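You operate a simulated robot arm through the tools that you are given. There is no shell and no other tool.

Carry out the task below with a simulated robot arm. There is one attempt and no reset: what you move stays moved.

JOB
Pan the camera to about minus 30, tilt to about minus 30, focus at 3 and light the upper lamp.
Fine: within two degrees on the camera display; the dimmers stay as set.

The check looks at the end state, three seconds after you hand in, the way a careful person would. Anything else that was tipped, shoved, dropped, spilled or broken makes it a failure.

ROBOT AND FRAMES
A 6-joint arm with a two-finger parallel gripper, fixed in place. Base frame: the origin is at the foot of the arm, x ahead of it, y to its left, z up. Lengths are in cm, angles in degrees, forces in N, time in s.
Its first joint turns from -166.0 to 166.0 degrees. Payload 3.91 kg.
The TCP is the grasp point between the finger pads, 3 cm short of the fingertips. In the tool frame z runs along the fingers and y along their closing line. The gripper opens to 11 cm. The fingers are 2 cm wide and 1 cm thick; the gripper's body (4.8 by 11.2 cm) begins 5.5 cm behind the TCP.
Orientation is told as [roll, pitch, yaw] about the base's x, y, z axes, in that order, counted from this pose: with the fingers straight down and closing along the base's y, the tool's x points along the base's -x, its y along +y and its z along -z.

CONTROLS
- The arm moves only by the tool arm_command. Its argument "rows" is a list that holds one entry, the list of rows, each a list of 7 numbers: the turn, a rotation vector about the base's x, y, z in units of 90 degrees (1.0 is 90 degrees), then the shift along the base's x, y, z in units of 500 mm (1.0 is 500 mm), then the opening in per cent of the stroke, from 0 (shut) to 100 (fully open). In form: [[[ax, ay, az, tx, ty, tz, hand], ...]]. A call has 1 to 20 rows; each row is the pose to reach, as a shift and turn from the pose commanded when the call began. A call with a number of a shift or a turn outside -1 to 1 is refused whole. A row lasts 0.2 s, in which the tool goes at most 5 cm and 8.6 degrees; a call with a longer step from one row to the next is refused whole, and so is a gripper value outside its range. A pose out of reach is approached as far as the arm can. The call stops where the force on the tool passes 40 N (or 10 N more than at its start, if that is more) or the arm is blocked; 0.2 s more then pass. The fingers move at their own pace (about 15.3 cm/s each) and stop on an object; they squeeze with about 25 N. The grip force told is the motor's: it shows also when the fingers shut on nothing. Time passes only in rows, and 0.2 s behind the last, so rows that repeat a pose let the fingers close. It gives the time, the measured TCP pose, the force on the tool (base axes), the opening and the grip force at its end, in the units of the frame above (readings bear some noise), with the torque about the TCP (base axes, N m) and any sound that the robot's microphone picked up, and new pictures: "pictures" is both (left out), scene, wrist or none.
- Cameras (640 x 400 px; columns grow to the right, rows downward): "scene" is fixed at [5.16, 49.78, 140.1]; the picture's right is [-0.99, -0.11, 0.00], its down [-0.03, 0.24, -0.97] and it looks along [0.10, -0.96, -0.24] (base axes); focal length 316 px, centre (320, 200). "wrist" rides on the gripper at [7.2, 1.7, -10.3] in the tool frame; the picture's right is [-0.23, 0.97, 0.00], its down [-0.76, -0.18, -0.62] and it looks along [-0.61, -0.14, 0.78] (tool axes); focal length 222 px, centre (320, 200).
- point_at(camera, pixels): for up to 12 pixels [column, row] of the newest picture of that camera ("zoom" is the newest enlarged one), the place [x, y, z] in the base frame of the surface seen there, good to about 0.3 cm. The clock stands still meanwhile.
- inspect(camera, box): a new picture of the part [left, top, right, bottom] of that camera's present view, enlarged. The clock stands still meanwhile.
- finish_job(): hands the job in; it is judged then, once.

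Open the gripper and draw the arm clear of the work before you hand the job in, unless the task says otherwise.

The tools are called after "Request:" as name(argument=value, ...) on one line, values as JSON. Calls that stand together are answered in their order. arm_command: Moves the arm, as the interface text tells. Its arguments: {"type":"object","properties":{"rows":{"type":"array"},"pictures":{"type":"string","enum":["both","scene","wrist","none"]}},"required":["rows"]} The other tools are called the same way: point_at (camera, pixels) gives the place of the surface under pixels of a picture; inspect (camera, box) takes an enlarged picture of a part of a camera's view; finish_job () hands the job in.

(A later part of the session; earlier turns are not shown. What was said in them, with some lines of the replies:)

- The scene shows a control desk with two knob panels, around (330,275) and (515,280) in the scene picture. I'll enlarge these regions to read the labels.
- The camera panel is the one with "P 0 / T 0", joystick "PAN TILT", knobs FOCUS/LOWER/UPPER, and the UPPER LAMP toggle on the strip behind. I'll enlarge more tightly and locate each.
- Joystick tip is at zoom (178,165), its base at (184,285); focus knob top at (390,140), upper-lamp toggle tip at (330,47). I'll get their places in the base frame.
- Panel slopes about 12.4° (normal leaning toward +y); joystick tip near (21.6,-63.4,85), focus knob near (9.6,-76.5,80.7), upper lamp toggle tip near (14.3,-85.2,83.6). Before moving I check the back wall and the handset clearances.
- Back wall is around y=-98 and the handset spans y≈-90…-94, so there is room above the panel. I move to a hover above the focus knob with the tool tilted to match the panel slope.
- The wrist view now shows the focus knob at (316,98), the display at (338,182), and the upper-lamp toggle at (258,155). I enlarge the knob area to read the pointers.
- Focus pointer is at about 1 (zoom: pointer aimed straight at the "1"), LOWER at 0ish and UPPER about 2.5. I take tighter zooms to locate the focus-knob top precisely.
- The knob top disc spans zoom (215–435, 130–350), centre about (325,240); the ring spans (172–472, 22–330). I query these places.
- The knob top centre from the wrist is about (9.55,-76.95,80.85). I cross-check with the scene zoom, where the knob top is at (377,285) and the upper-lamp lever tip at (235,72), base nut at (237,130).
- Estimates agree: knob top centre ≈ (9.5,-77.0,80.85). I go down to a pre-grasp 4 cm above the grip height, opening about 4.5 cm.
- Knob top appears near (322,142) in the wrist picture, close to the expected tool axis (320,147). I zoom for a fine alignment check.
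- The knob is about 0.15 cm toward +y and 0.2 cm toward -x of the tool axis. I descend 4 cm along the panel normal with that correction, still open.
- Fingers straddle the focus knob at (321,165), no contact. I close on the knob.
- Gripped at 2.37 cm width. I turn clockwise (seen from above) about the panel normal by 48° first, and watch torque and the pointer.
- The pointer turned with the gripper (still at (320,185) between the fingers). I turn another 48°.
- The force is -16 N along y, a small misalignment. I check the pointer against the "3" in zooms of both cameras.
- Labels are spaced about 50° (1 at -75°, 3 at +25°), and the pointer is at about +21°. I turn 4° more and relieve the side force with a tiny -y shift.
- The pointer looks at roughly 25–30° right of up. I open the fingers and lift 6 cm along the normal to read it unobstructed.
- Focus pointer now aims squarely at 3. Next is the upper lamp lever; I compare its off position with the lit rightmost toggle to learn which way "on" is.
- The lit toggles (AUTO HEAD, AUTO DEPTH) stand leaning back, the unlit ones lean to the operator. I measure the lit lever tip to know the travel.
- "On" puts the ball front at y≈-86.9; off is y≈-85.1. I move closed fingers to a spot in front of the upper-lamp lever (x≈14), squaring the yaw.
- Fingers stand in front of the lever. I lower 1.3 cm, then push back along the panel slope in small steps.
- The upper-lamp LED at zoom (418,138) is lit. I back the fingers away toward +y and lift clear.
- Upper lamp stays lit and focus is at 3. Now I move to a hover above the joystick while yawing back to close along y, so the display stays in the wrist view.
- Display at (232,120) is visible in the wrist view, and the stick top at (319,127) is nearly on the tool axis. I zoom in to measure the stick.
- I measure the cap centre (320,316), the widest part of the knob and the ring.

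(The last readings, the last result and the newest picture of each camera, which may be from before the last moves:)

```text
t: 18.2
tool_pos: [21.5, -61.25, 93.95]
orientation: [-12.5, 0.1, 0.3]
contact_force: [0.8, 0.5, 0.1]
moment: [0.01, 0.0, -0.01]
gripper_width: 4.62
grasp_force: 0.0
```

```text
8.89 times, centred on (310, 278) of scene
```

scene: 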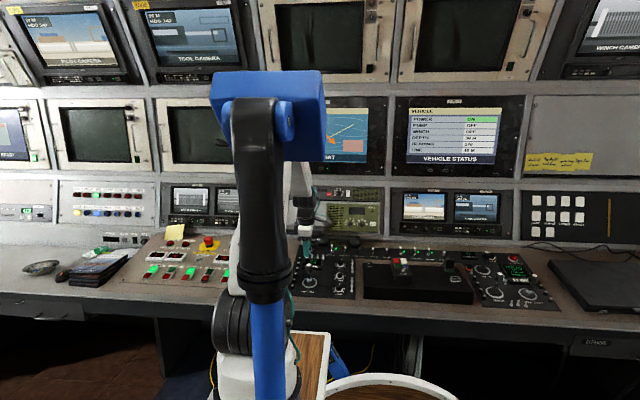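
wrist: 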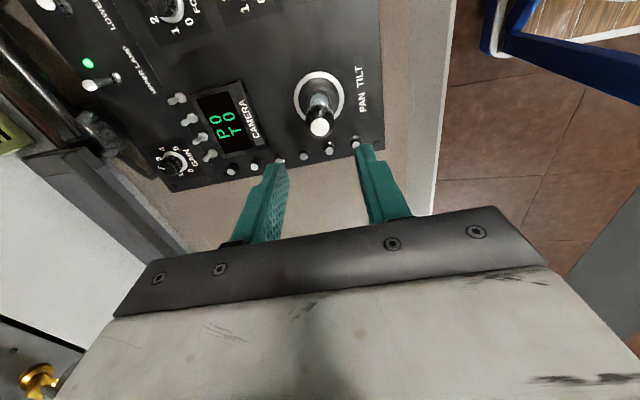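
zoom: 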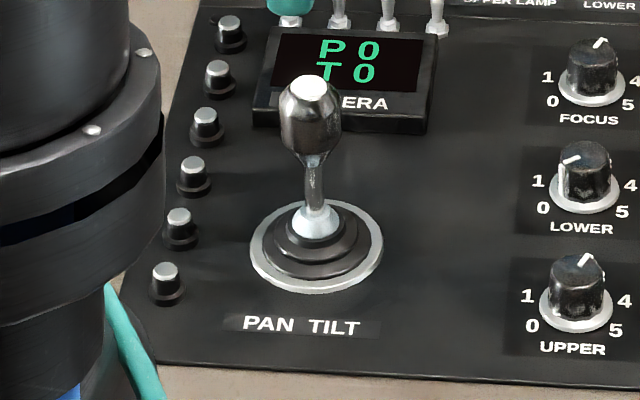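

Stick top is about (21.5,-63.3,85.1), perpendicular to the panel. I descend along the normal with fingers open around the stick so the pads straddle the knob.

Request:
arm_command(rows=[[[0, 0, 0, -0.001, -0.011, -0.05, 42], [0, 0, 0, -0.002, -0.022, -0.1, 42], [0, 0, 0, -0.002, -0.033, -0.15, 42], [0, 0, 0, -0.002, -0.044, -0.197, 42], [0, 0, 0, -0.002, -0.044, -0.197, 42]]])

Request:
inspect(camera="wrist", box=[150, 90, 390, 240])

Request:
inspect(camera="scene", box=[280, 240, 340, 300])

```text
t: 19.4
tool_pos: [21.41, -63.42, 84.19]
orientation: [-12.6, 0.1, 0.2]
contact_force: [0.7, -0.7, -0.3]
moment: [-0.05, 0.0, 0.0]
gripper_width: 4.62
grasp_force: 0.1
```

scene: 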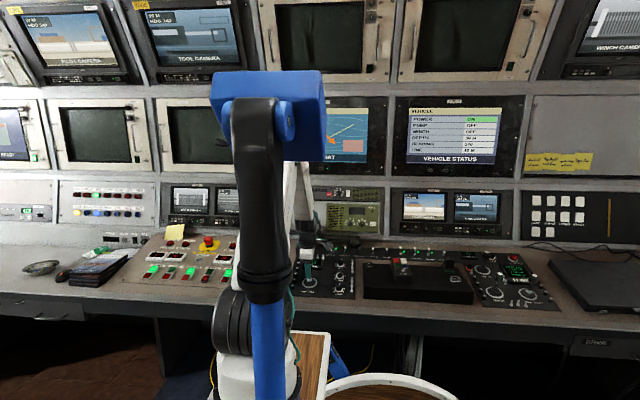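
wrist: 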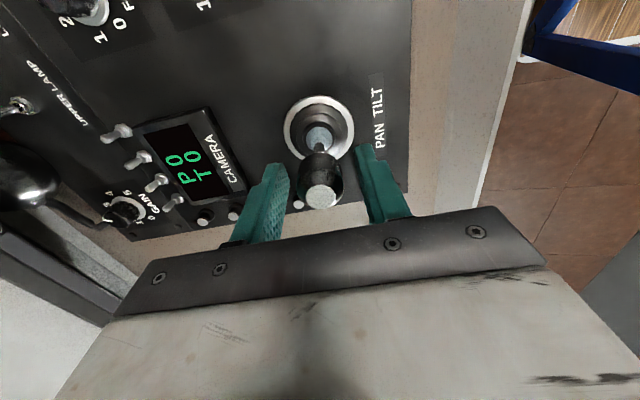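

```text
2.67 times, centred on (270, 165) of wrist
```

zoom: 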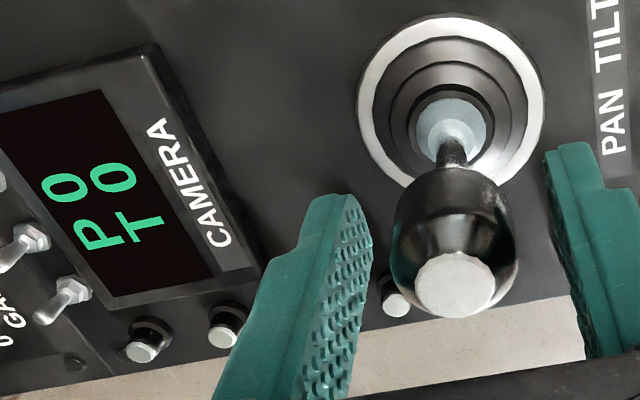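

```text
6.67 times, centred on (310, 270) of scene
```

zoom: 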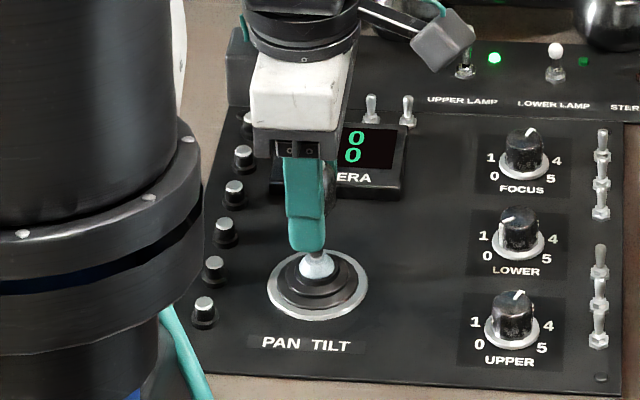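

The stick knob sits between the pads, display reads P 0 / T 0. I close on the stick and watch the display and the side force.

Request:
arm_command(rows=[[[0, 0, 0, -0.003, 0, 0, 0], [0, 0, 0, -0.003, 0, 0, 0]]])

Request:
inspect(camera="wrist", box=[150, 90, 390, 240])

```text
t: 20.0
tool_pos: [21.54, -63.55, 84.2]
orientation: [-12.5, 0.1, 0.3]
contact_force: [12.6, -1.0, -0.4]
moment: [-0.02, -0.98, 0.25]
gripper_width: 2.66
grasp_force: 44.9
```

scene: 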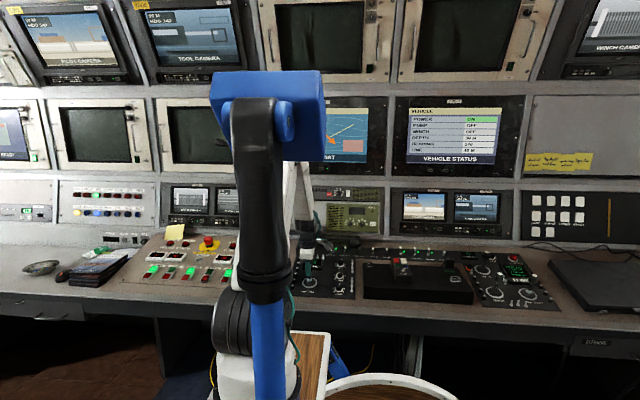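
wrist: 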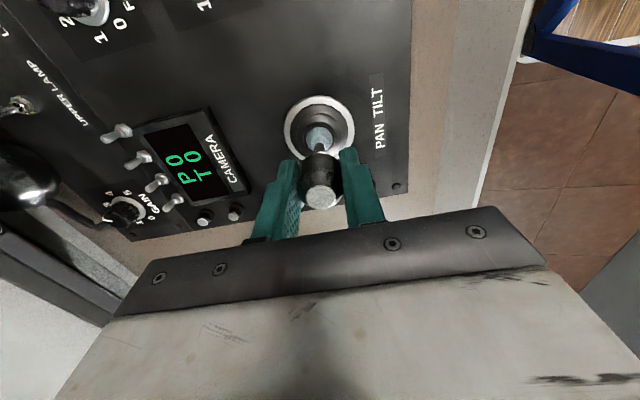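

```text
2.67 times, centred on (270, 165) of wrist
```

zoom: 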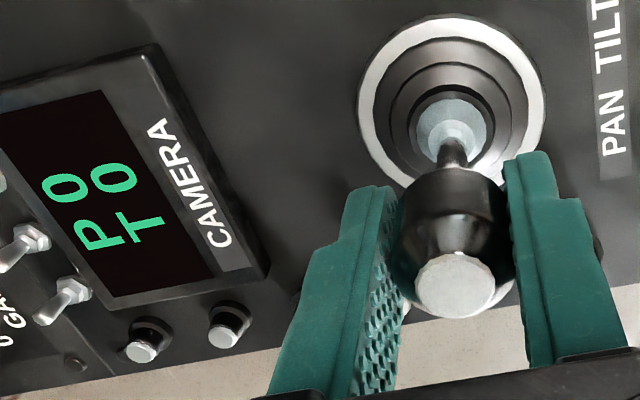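

Display still P 0 / T 0; the +12.6 N in x is from my 0.15 cm shift against the stick spring. I test a small deflection toward +x (operator's left), turning the hand with the stick.

Request:
arm_command(rows=[[[0, 0.02, 0, 0.008, 0, 0, 0], [0, 0.0444, 0, 0.0146, 0, 0, 0]]], pictures="wrist")

Request:
inspect(camera="wrist", box=[150, 90, 390, 240])

```text
t: 20.6
tool_pos: [21.91, -63.61, 84.15]
orientation: [-12.5, 4.2, 0.1]
contact_force: [-5.3, -4.2, -7.5]
moment: [-0.23, 0.35, -0.06]
gripper_width: 2.66
grasp_force: 45.2
```

wrist: 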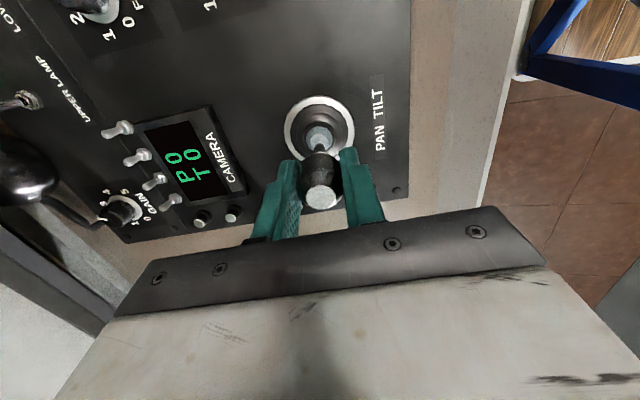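

```text
2.67 times, centred on (270, 165) of wrist
```

zoom: 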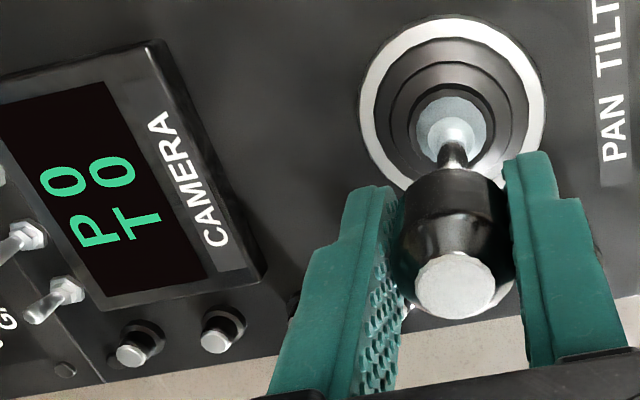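

Display unchanged at 4° of deflection (possibly dead zone). I deflect a further 4° toward +x.

Request:
arm_command(rows=[[[0, 0.022, 0, 0.006, 0, -0.0005, 0], [0, 0.0444, 0, 0.0116, 0, -0.001, 0]]], pictures="wrist")

Request:
inspect(camera="wrist", box=[150, 90, 390, 240])

```text
t: 21.2
tool_pos: [22.58, -63.52, 84.0]
orientation: [-12.3, 8.2, 0.3]
contact_force: [-18.9, -7.5, -15.9]
moment: [-0.29, 1.14, -0.24]
gripper_width: 2.65
grasp_force: 45.2
```

wrist: 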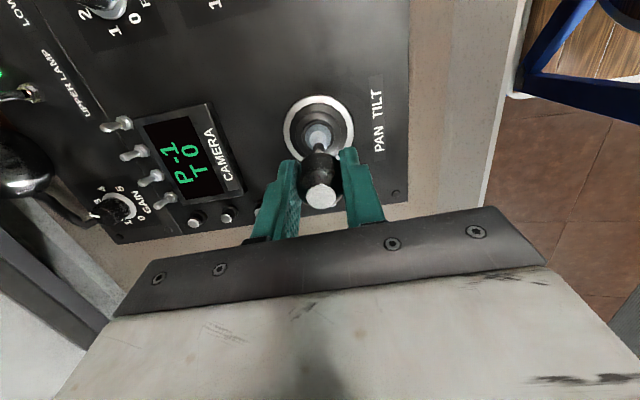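

```text
2.67 times, centred on (270, 165) of wrist
```

zoom: 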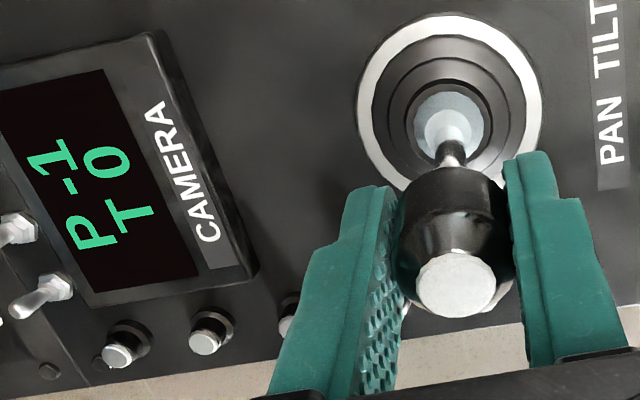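

P now reads -1. I hold this pose for 0.4 s to learn whether it is a rate control.

Request:
arm_command(rows=[[[0, 0, 0, 0, -0.001, -0.002, 0], [0, 0, 0, 0, -0.001, -0.002, 0]]], pictures="wrist")

Request:
inspect(camera="wrist", box=[150, 90, 390, 240])

```text
t: 21.8
tool_pos: [22.55, -63.58, 84.06]
orientation: [-12.5, 8.1, 0.2]
contact_force: [-10.3, 3.7, -1.6]
moment: [0.3, 0.79, -0.09]
gripper_width: 2.65
grasp_force: 44.8
```

wrist: 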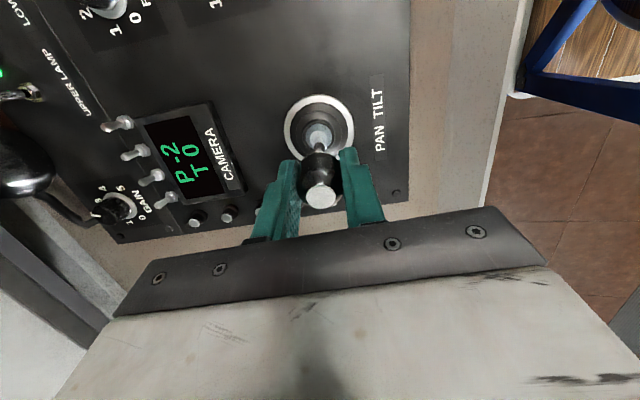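

```text
2.67 times, centred on (270, 165) of wrist
```

zoom: 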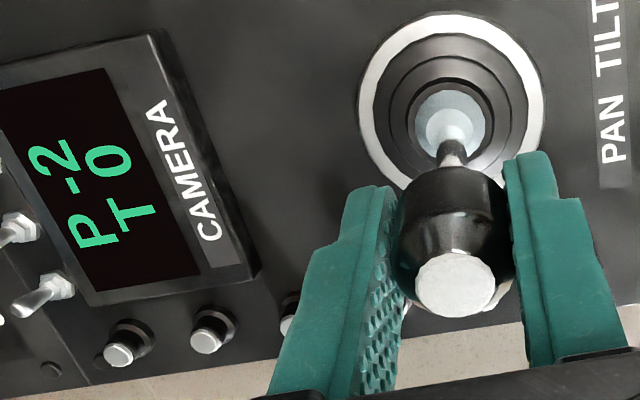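

It is a rate control: about -1° to -2° per second here. I deflect 4° more toward +x for more speed and hold about 0.6 s.

Request:
arm_command(rows=[[[0, 0.022, 0, 0.006, 0, -0.001, 0], [0, 0.0444, 0, 0.0114, 0, -0.002, 0], [0, 0.0444, 0, 0.0114, 0, -0.002, 0], [0, 0.0444, 0, 0.0114, 0, -0.002, 0]]], pictures="wrist")

Request:
inspect(camera="wrist", box=[150, 90, 390, 240])

```text
t: 22.8
tool_pos: [23.2, -63.55, 83.98]
orientation: [-12.6, 12.1, 0.2]
contact_force: [-4.3, -4.7, 3.0]
moment: [-0.32, 0.3, 0.04]
gripper_width: 2.64
grasp_force: 45.8
```

wrist: 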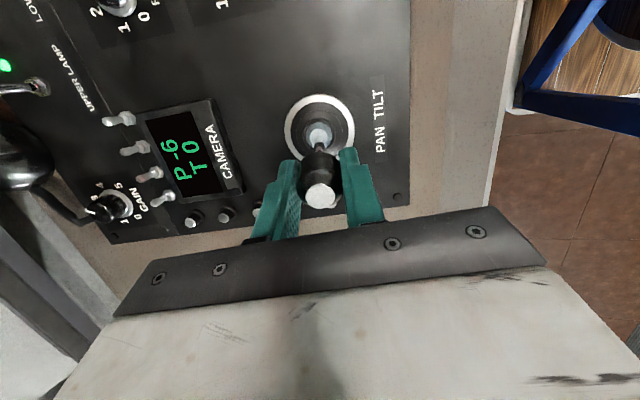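

```text
2.67 times, centred on (270, 165) of wrist
```

zoom: 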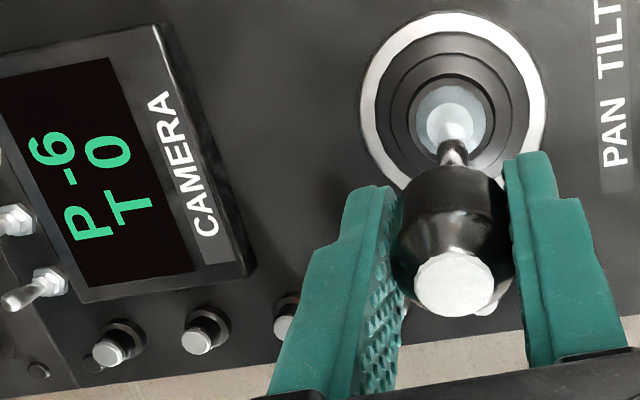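

P reads -6, pan is moving at about 4–5°/s with small forces. I hold the pose for 1.2 s more to measure the rate.

Request:
arm_command(rows=[[[0, 0, 0, 0, 0, 0, 0], [0, 0, 0, 0, 0, 0, 0], [0, 0, 0, 0, 0, 0, 0], [0, 0, 0, 0, 0, 0, 0], [0, 0, 0, 0, 0, 0, 0]]], pictures="wrist")

Request:
inspect(camera="wrist", box=[150, 90, 390, 240])

```text
t: 24.0
tool_pos: [23.15, -63.55, 84.01]
orientation: [-12.5, 12.1, 0.2]
contact_force: [1.6, -3.6, 7.4]
moment: [-0.45, -0.07, 0.11]
gripper_width: 2.65
grasp_force: 44.9
```

wrist: 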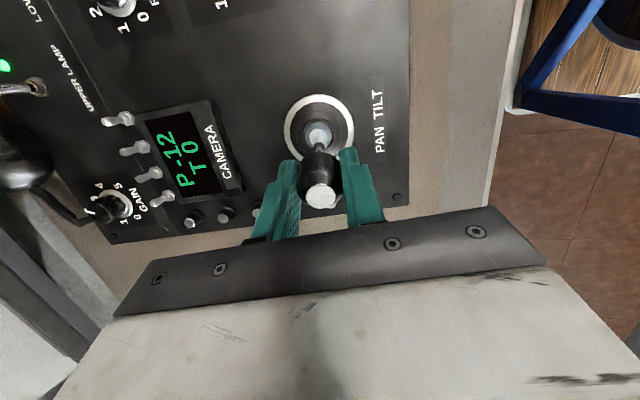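

```text
2.67 times, centred on (270, 165) of wrist
```

zoom: 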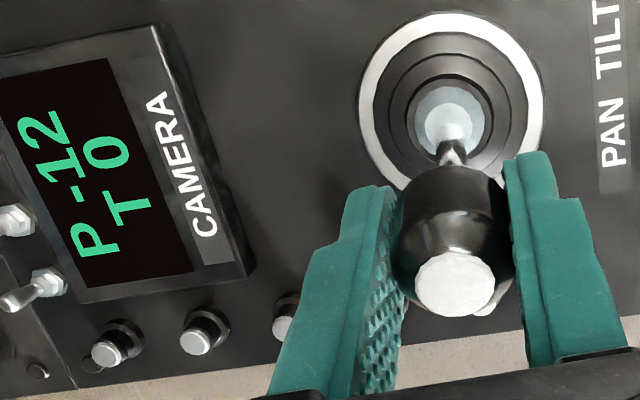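

P is -12, i.e. 5°/s. I hold 2.6 s more, expecting about -25.

Request:
arm_command(rows=[[[0, 0, 0, 0, 0, 0, 0], [0, 0, 0, 0, 0, 0, 0], [0, 0, 0, 0, 0, 0, 0], [0, 0, 0, 0, 0, 0, 0], [0, 0, 0, 0, 0, 0, 0], [0, 0, 0, 0, 0, 0, 0], [0, 0, 0, 0, 0, 0, 0], [0, 0, 0, 0, 0, 0, 0], [0, 0, 0, 0, 0, 0, 0], [0, 0, 0, 0, 0, 0, 0], [0, 0, 0, 0, 0, 0, 0], [0, 0, 0, 0, 0, 0, 0]]], pictures="wrist")

Request:
inspect(camera="wrist", box=[150, 90, 390, 240])

```text
t: 26.6
tool_pos: [23.22, -63.52, 84.02]
orientation: [-12.5, 12.1, 0.2]
contact_force: [7.2, 1.3, 9.3]
moment: [-0.1, -0.43, 0.18]
gripper_width: 2.64
grasp_force: 45.0
```

wrist: 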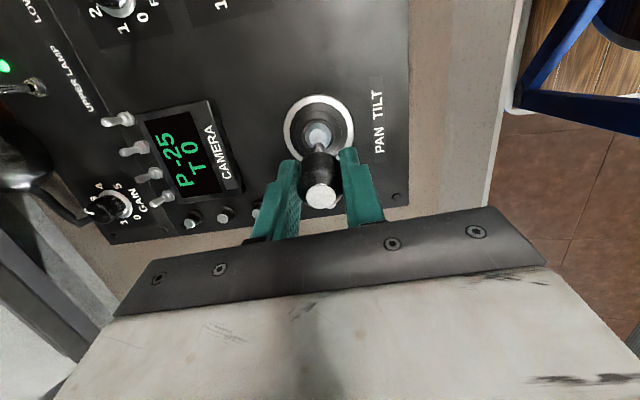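

```text
2.67 times, centred on (270, 165) of wrist
```

zoom: 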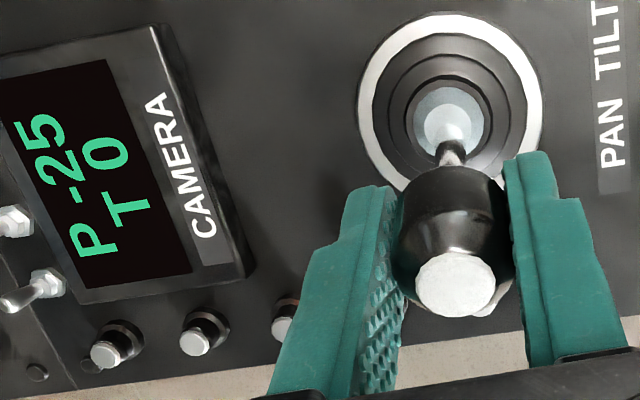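

P is -25. I hold 0.6 s more and bring the stick back to neutral over three rows, expecting about -29 to -30.

Request:
arm_command(rows=[[[0, 0, 0, 0, 0, 0, 0], [0, 0, 0, 0, 0, 0, 0], [0, 0, 0, 0, 0, 0, 0], [0, -0.0444, 0, -0.0112, 0, 0.002, 0], [0, -0.0888, 0, -0.0224, 0, 0.004, 0], [0, -0.1333, 0, -0.0336, 0.001, 0.005, 0]]], pictures="wrist")

Request:
inspect(camera="wrist", box=[150, 90, 390, 240])

```text
t: 28.0
tool_pos: [21.44, -63.56, 84.11]
orientation: [-12.3, 0.1, 0.1]
contact_force: [5.5, -0.2, -0.6]
moment: [0.0, -0.38, 0.21]
gripper_width: 2.69
grasp_force: 45.0
```

wrist: 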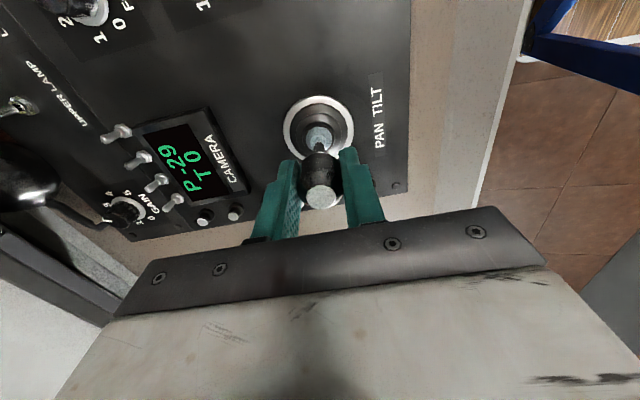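

```text
2.67 times, centred on (270, 165) of wrist
```

zoom: 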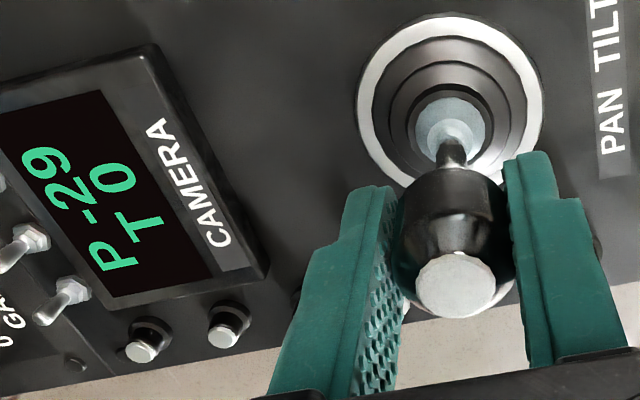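

P reads -29, T 0, stick neutral. Now I test tilt: deflect the stick forward (-y) by 8°, turning the hand with it.

Request:
arm_command(rows=[[[0.0444, 0, 0, 0.001, -0.0114, 0.0021, 0], [0.0889, 0, 0, 0.001, -0.0229, 0.0034, 0]]], pictures="wrist")

Request:
inspect(camera="wrist", box=[150, 90, 390, 240])

```text
t: 28.6
tool_pos: [21.33, -64.59, 84.41]
orientation: [-4.4, 0.1, 0.2]
contact_force: [-5.4, 3.6, 0.1]
moment: [0.24, 0.4, 0.01]
gripper_width: 2.65
grasp_force: 45.4
```

wrist: 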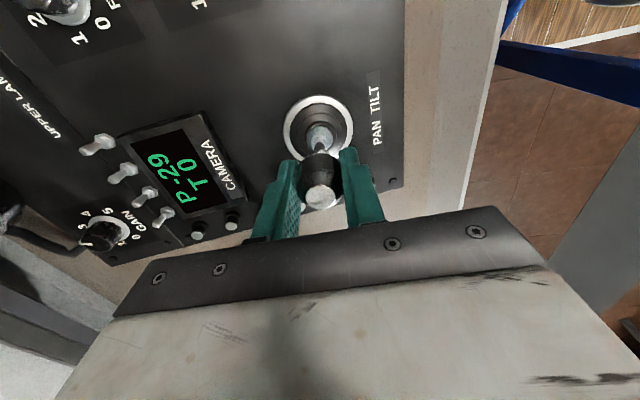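

```text
2.67 times, centred on (270, 165) of wrist
```

zoom: 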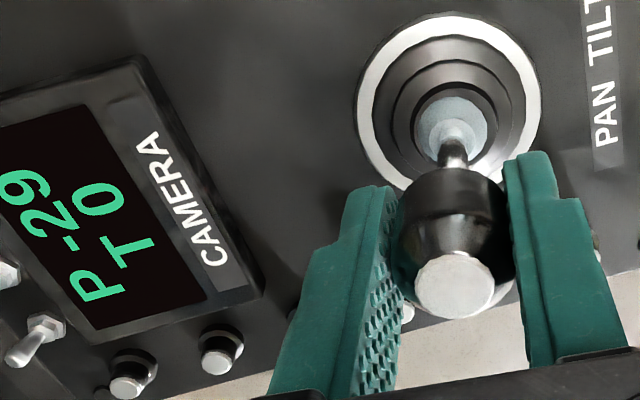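

T still reads 0 right after the move. I hold briefly (0.4 s) with a slightly larger forward deflection of about 10° to see the sign.

Request:
arm_command(rows=[[[0.0222, 0, 0, 0, -0.0058, 0.0003, 0], [0.0222, 0, 0, 0, -0.0058, 0.0003, 0]]], pictures="wrist")

Request:
inspect(camera="wrist", box=[150, 90, 390, 240])

```text
t: 29.2
tool_pos: [21.52, -65.0, 84.42]
orientation: [-2.4, 0.1, 0.1]
contact_force: [-7.6, 4.8, -10.8]
moment: [0.37, 0.57, 0.05]
gripper_width: 2.64
grasp_force: 45.1
```

wrist: 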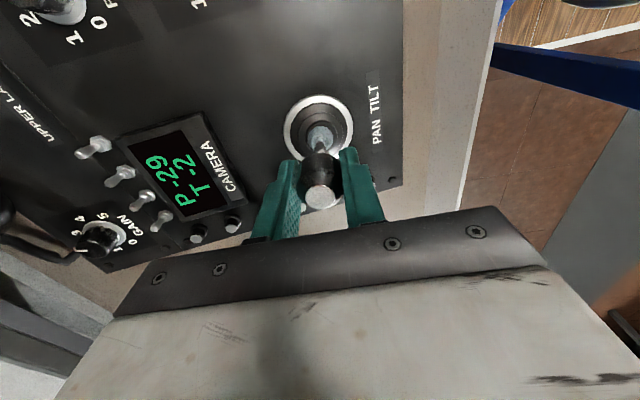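

```text
2.67 times, centred on (270, 165) of wrist
```

zoom: 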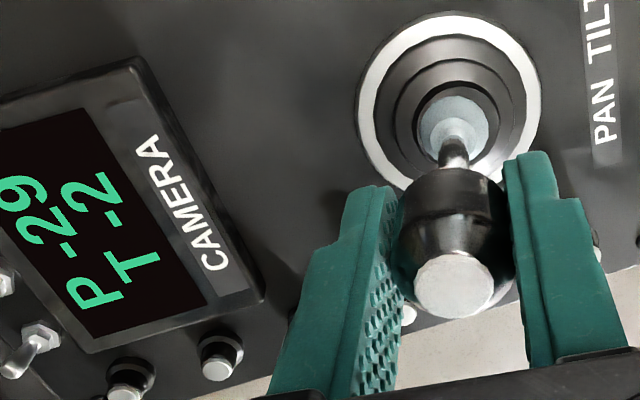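

T is -2: forward gives negative tilt. I hold this for 2.2 s to measure the rate.

Request:
arm_command(rows=[[[0, 0, 0, 0, 0, -0.001, 0], [0, 0, 0, 0, 0, -0.001, 0], [0, 0, 0, 0, 0, -0.001, 0], [0, 0, 0, 0, 0, -0.001, 0], [0, 0, 0, 0, 0, -0.001, 0], [0, 0, 0, 0, 0, -0.001, 0], [0, 0, 0, 0, 0, -0.001, 0], [0, 0, 0, 0, 0, -0.001, 0], [0, 0, 0, 0, 0, -0.001, 0], [0, 0, 0, 0, 0, -0.001, 0]]], pictures="wrist")

Request:
inspect(camera="wrist", box=[150, 90, 390, 240])

```text
t: 31.4
tool_pos: [21.38, -65.06, 84.43]
orientation: [-2.5, 0.1, 0.2]
contact_force: [-7.1, 1.5, -3.9]
moment: [0.03, 0.5, -0.04]
gripper_width: 2.68
grasp_force: 44.9
```

wrist: 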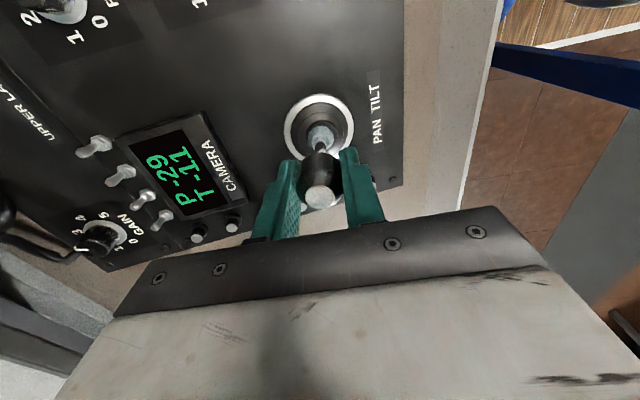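

```text
2.67 times, centred on (270, 165) of wrist
```

zoom: 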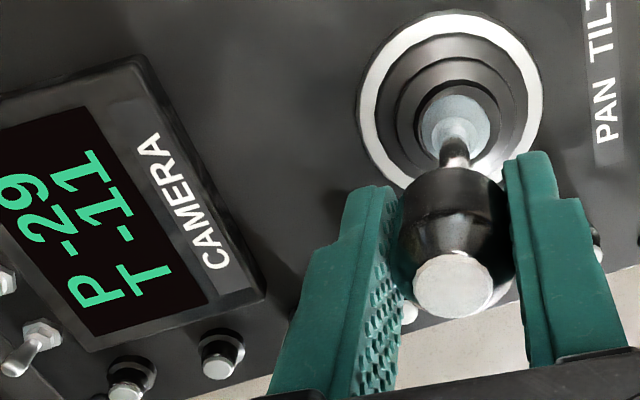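

T is -11, about 4.1°/s, pan steady at -29. I hold 3.4 s more, expecting about -25.

Request:
arm_command(rows=[[[0, 0, 0, 0, 0, 0, 0], [0, 0, 0, 0, 0, 0, 0], [0, 0, 0, 0, 0, 0, 0], [0, 0, 0, 0, 0, 0, 0], [0, 0, 0, 0, 0, 0, 0], [0, 0, 0, 0, 0, 0, 0], [0, 0, 0, 0, 0, 0, 0], [0, 0, 0, 0, 0, 0, 0], [0, 0, 0, 0, 0, 0, 0], [0, 0, 0, 0, 0, 0, 0], [0, 0, 0, 0, 0, 0, 0], [0, 0, 0, 0, 0, 0, 0], [0, 0, 0, 0, 0, 0, 0], [0, 0, 0, 0, 0, 0, 0], [0, 0, 0, 0, 0, 0, 0], [0, 0, 0, 0, 0, 0, 0]]], pictures="wrist")

Request:
inspect(camera="wrist", box=[150, 90, 390, 240])

```text
t: 34.8
tool_pos: [21.44, -64.95, 84.33]
orientation: [-2.5, 0.1, 0.2]
contact_force: [-0.4, 2.7, 2.2]
moment: [0.04, 0.04, 0.01]
gripper_width: 2.64
grasp_force: 45.0
```

wrist: 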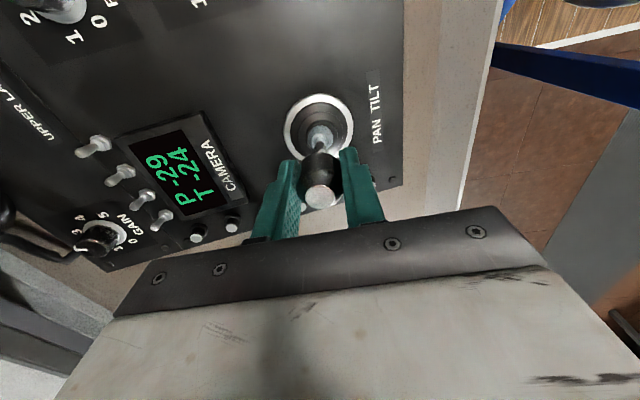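

```text
2.67 times, centred on (270, 165) of wrist
```

zoom: 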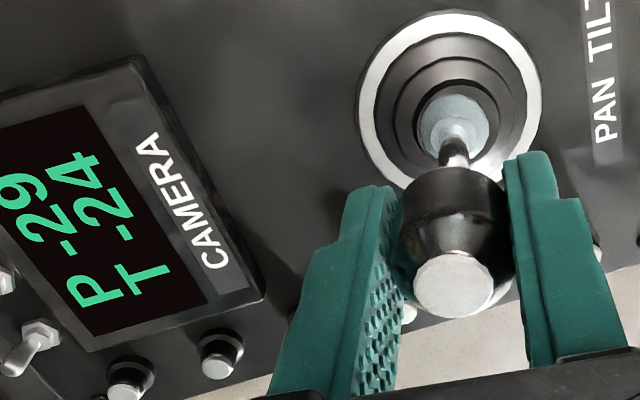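

T is -24. I hold 1.2 s more and return the stick to neutral over three rows, expecting about -29 to -30.

Request:
arm_command(rows=[[[0, 0, 0, 0, 0, 0, 0], [0, 0, 0, 0, 0, 0, 0], [0, 0, 0, 0, 0, 0, 0], [0, 0, 0, 0, 0, 0, 0], [0, 0, 0, 0, 0, 0, 0], [0, 0, 0, 0, 0, 0, 0], [-0.037, 0, 0, 0, 0.0096, -0.0005, 0], [-0.0741, 0, 0, 0, 0.0191, -0.0014, 0], [-0.1111, 0, 0, 0, 0.0287, -0.0027, 0]]], pictures="wrist")

Request:
inspect(camera="wrist", box=[150, 90, 390, 240])

```text
t: 36.8
tool_pos: [21.56, -63.62, 84.21]
orientation: [-12.6, 0.1, 0.1]
contact_force: [-4.6, -2.6, -4.4]
moment: [-0.16, 0.34, -0.14]
gripper_width: 2.66
grasp_force: 44.9
```

wrist: 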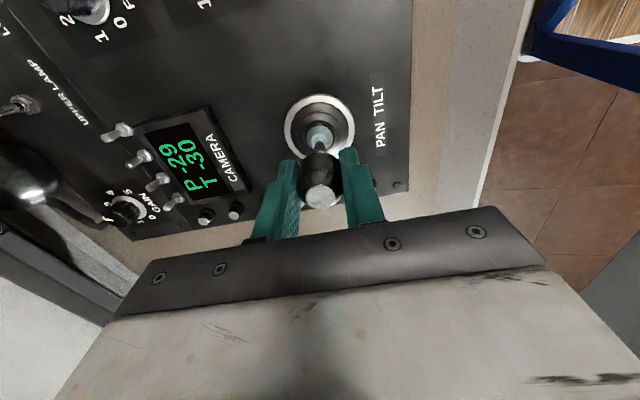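

```text
2.67 times, centred on (270, 165) of wrist
```

zoom: 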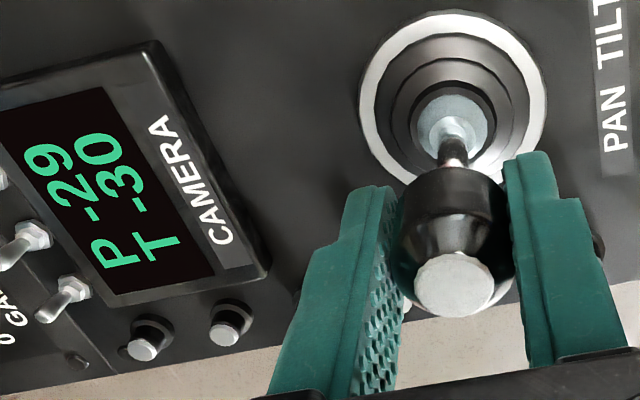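

P -29, T -30, both within tolerance with the stick at neutral. I open the fingers and hold a moment to confirm the stick stays centred and the display holds.

Request:
arm_command(rows=[[[0, 0, 0, 0, 0, 0, 42], [0, 0, 0, 0, 0, 0, 42], [0, 0, 0, 0, 0, 0, 42]]], pictures="wrist")

Request:
inspect(camera="wrist", box=[150, 90, 390, 240])

```text
t: 37.6
tool_pos: [21.53, -63.61, 84.24]
orientation: [-12.5, 0.1, 0.2]
contact_force: [0.8, 0.2, 0.9]
moment: [-0.02, 0.02, 0.02]
gripper_width: 4.65
grasp_force: 0.1
```

wrist: 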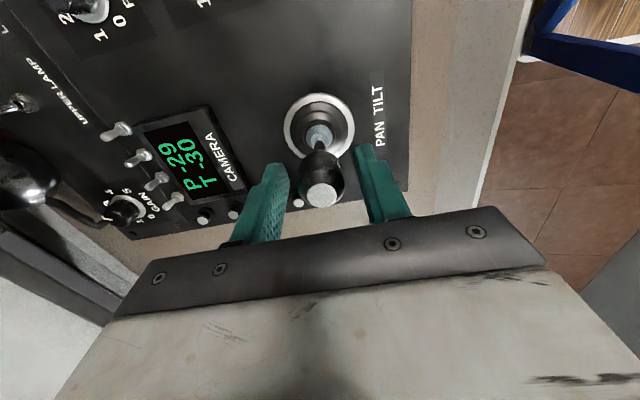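

```text
2.67 times, centred on (270, 165) of wrist
```

zoom: 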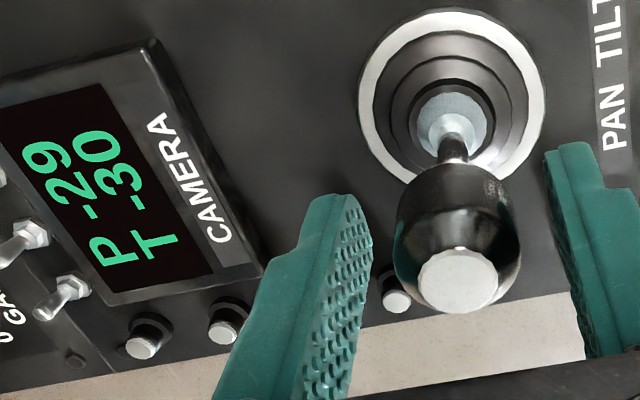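

Display holds P -29 / T -30 with the stick free. I lift straight up along the stick axis, clear of the panel.

Request:
arm_command(rows=[[[0, 0, 0, 0, 0.0086, 0.039, 42], [0, 0, 0, 0, 0.0215, 0.0977, 42], [0, 0, 0, 0, 0.043, 0.18, 42], [0, 0, 0, 0, 0.06, 0.27, 42], [0, 0, 0, -0.05, 0.1, 0.34, 60], [0, 0, 0, -0.1, 0.14, 0.4, 60], [0, 0, 0, -0.15, 0.18, 0.45, 60], [0, 0, 0, -0.15, 0.18, 0.45, 60], [0, 0, 0, -0.15, 0.18, 0.45, 60]]])

Request:
inspect(camera="scene", box=[290, 235, 370, 300])

Request:
inspect(camera="scene", box=[325, 245, 355, 265])

Request:
inspect(camera="wrist", box=[60, 0, 380, 200])

```text
t: 39.6
tool_pos: [14.09, -54.49, 106.65]
orientation: [-12.5, 0.1, 0.2]
contact_force: [0.1, -0.2, 0.9]
moment: [0.04, 0.01, 0.04]
gripper_width: 6.61
grasp_force: 0.0
```

scene: 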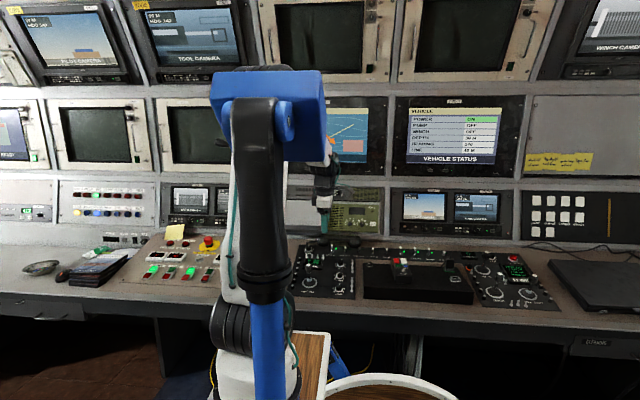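
wrist: 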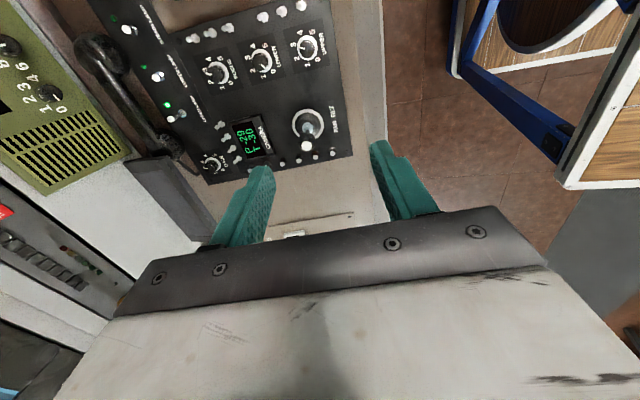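

```text
6.15 times, centred on (330, 268) of scene
```

zoom: 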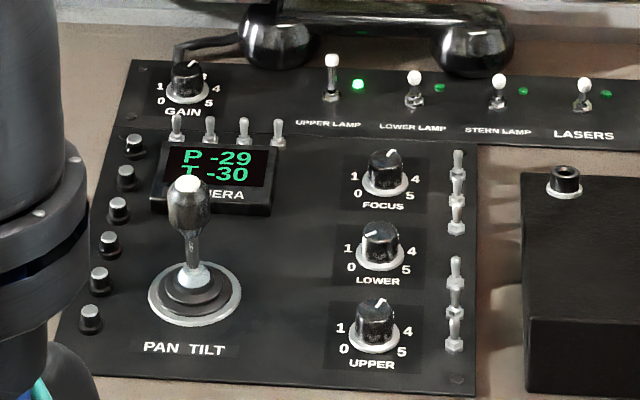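

```text
16.00 times, centred on (340, 255) of scene
```

zoom: 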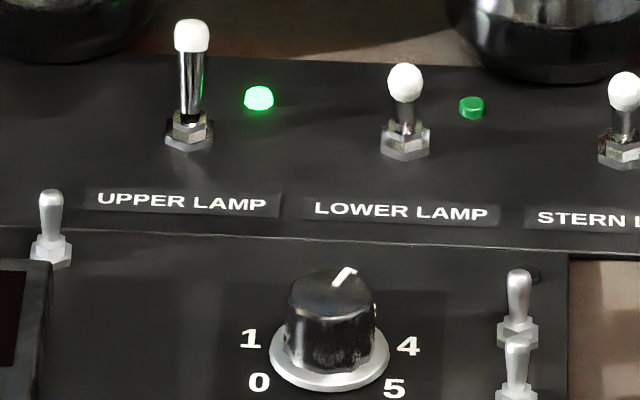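

```text
2.00 times, centred on (220, 100) of wrist
```

zoom: 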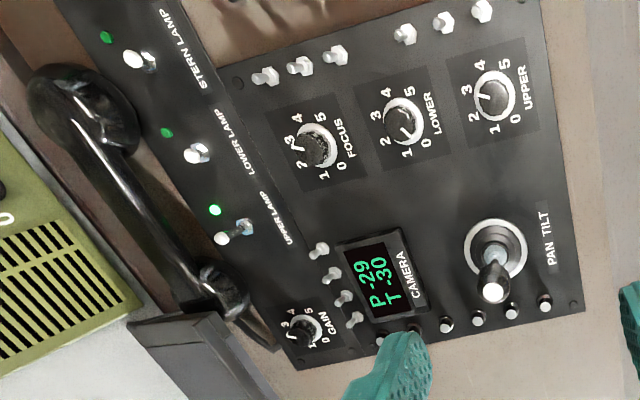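

Everything looks as intended; I double-check the dimmers LOWER and UPPER and focus closely for comparison with the start.

Request:
inspect(camera="wrist", box=[190, 20, 340, 100])

Request:
inspect(camera="scene", box=[290, 240, 370, 300])

```text
4.27 times, centred on (265, 60) of wrist
```

zoom: 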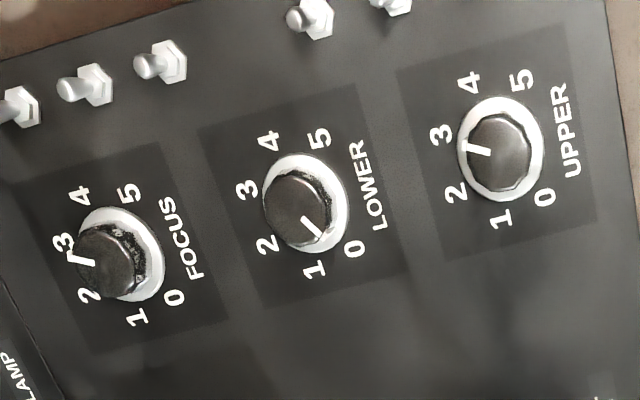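

```text
6.67 times, centred on (330, 270) of scene
```

zoom: 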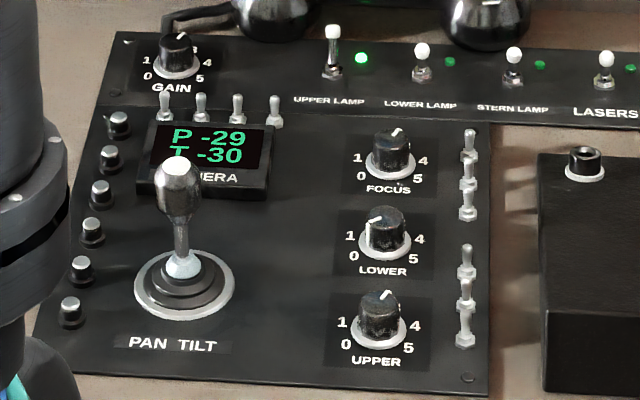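

Focus points at 3, the upper lamp is lit, and the display reads P -29 / T -30. LOWER and UPPER match the start pictures, and the arm is clear with the gripper open. I hand the job in.

Request:
finish_job()

```text
The job is handed in.
```

The job is handed in. Every setting you asked for read within tolerance when I finished:

| Item | Asked | Final reading |
|---|---|---|
| Pan | about -30 | -29 on the camera display |
| Tilt | about -30 | -30 on the camera display |
| Focus | 3 | pointer lined up with the 3 |
| Upper lamp | lit | indicator lit |

The LOWER and UPPER dimmers look the same as in the first pictures. The joystick returned to centre, and the display stayed at -29 and -30 after I let go. I saw nothing else moved or knocked. The gripper is open and the arm is clear of the desk.
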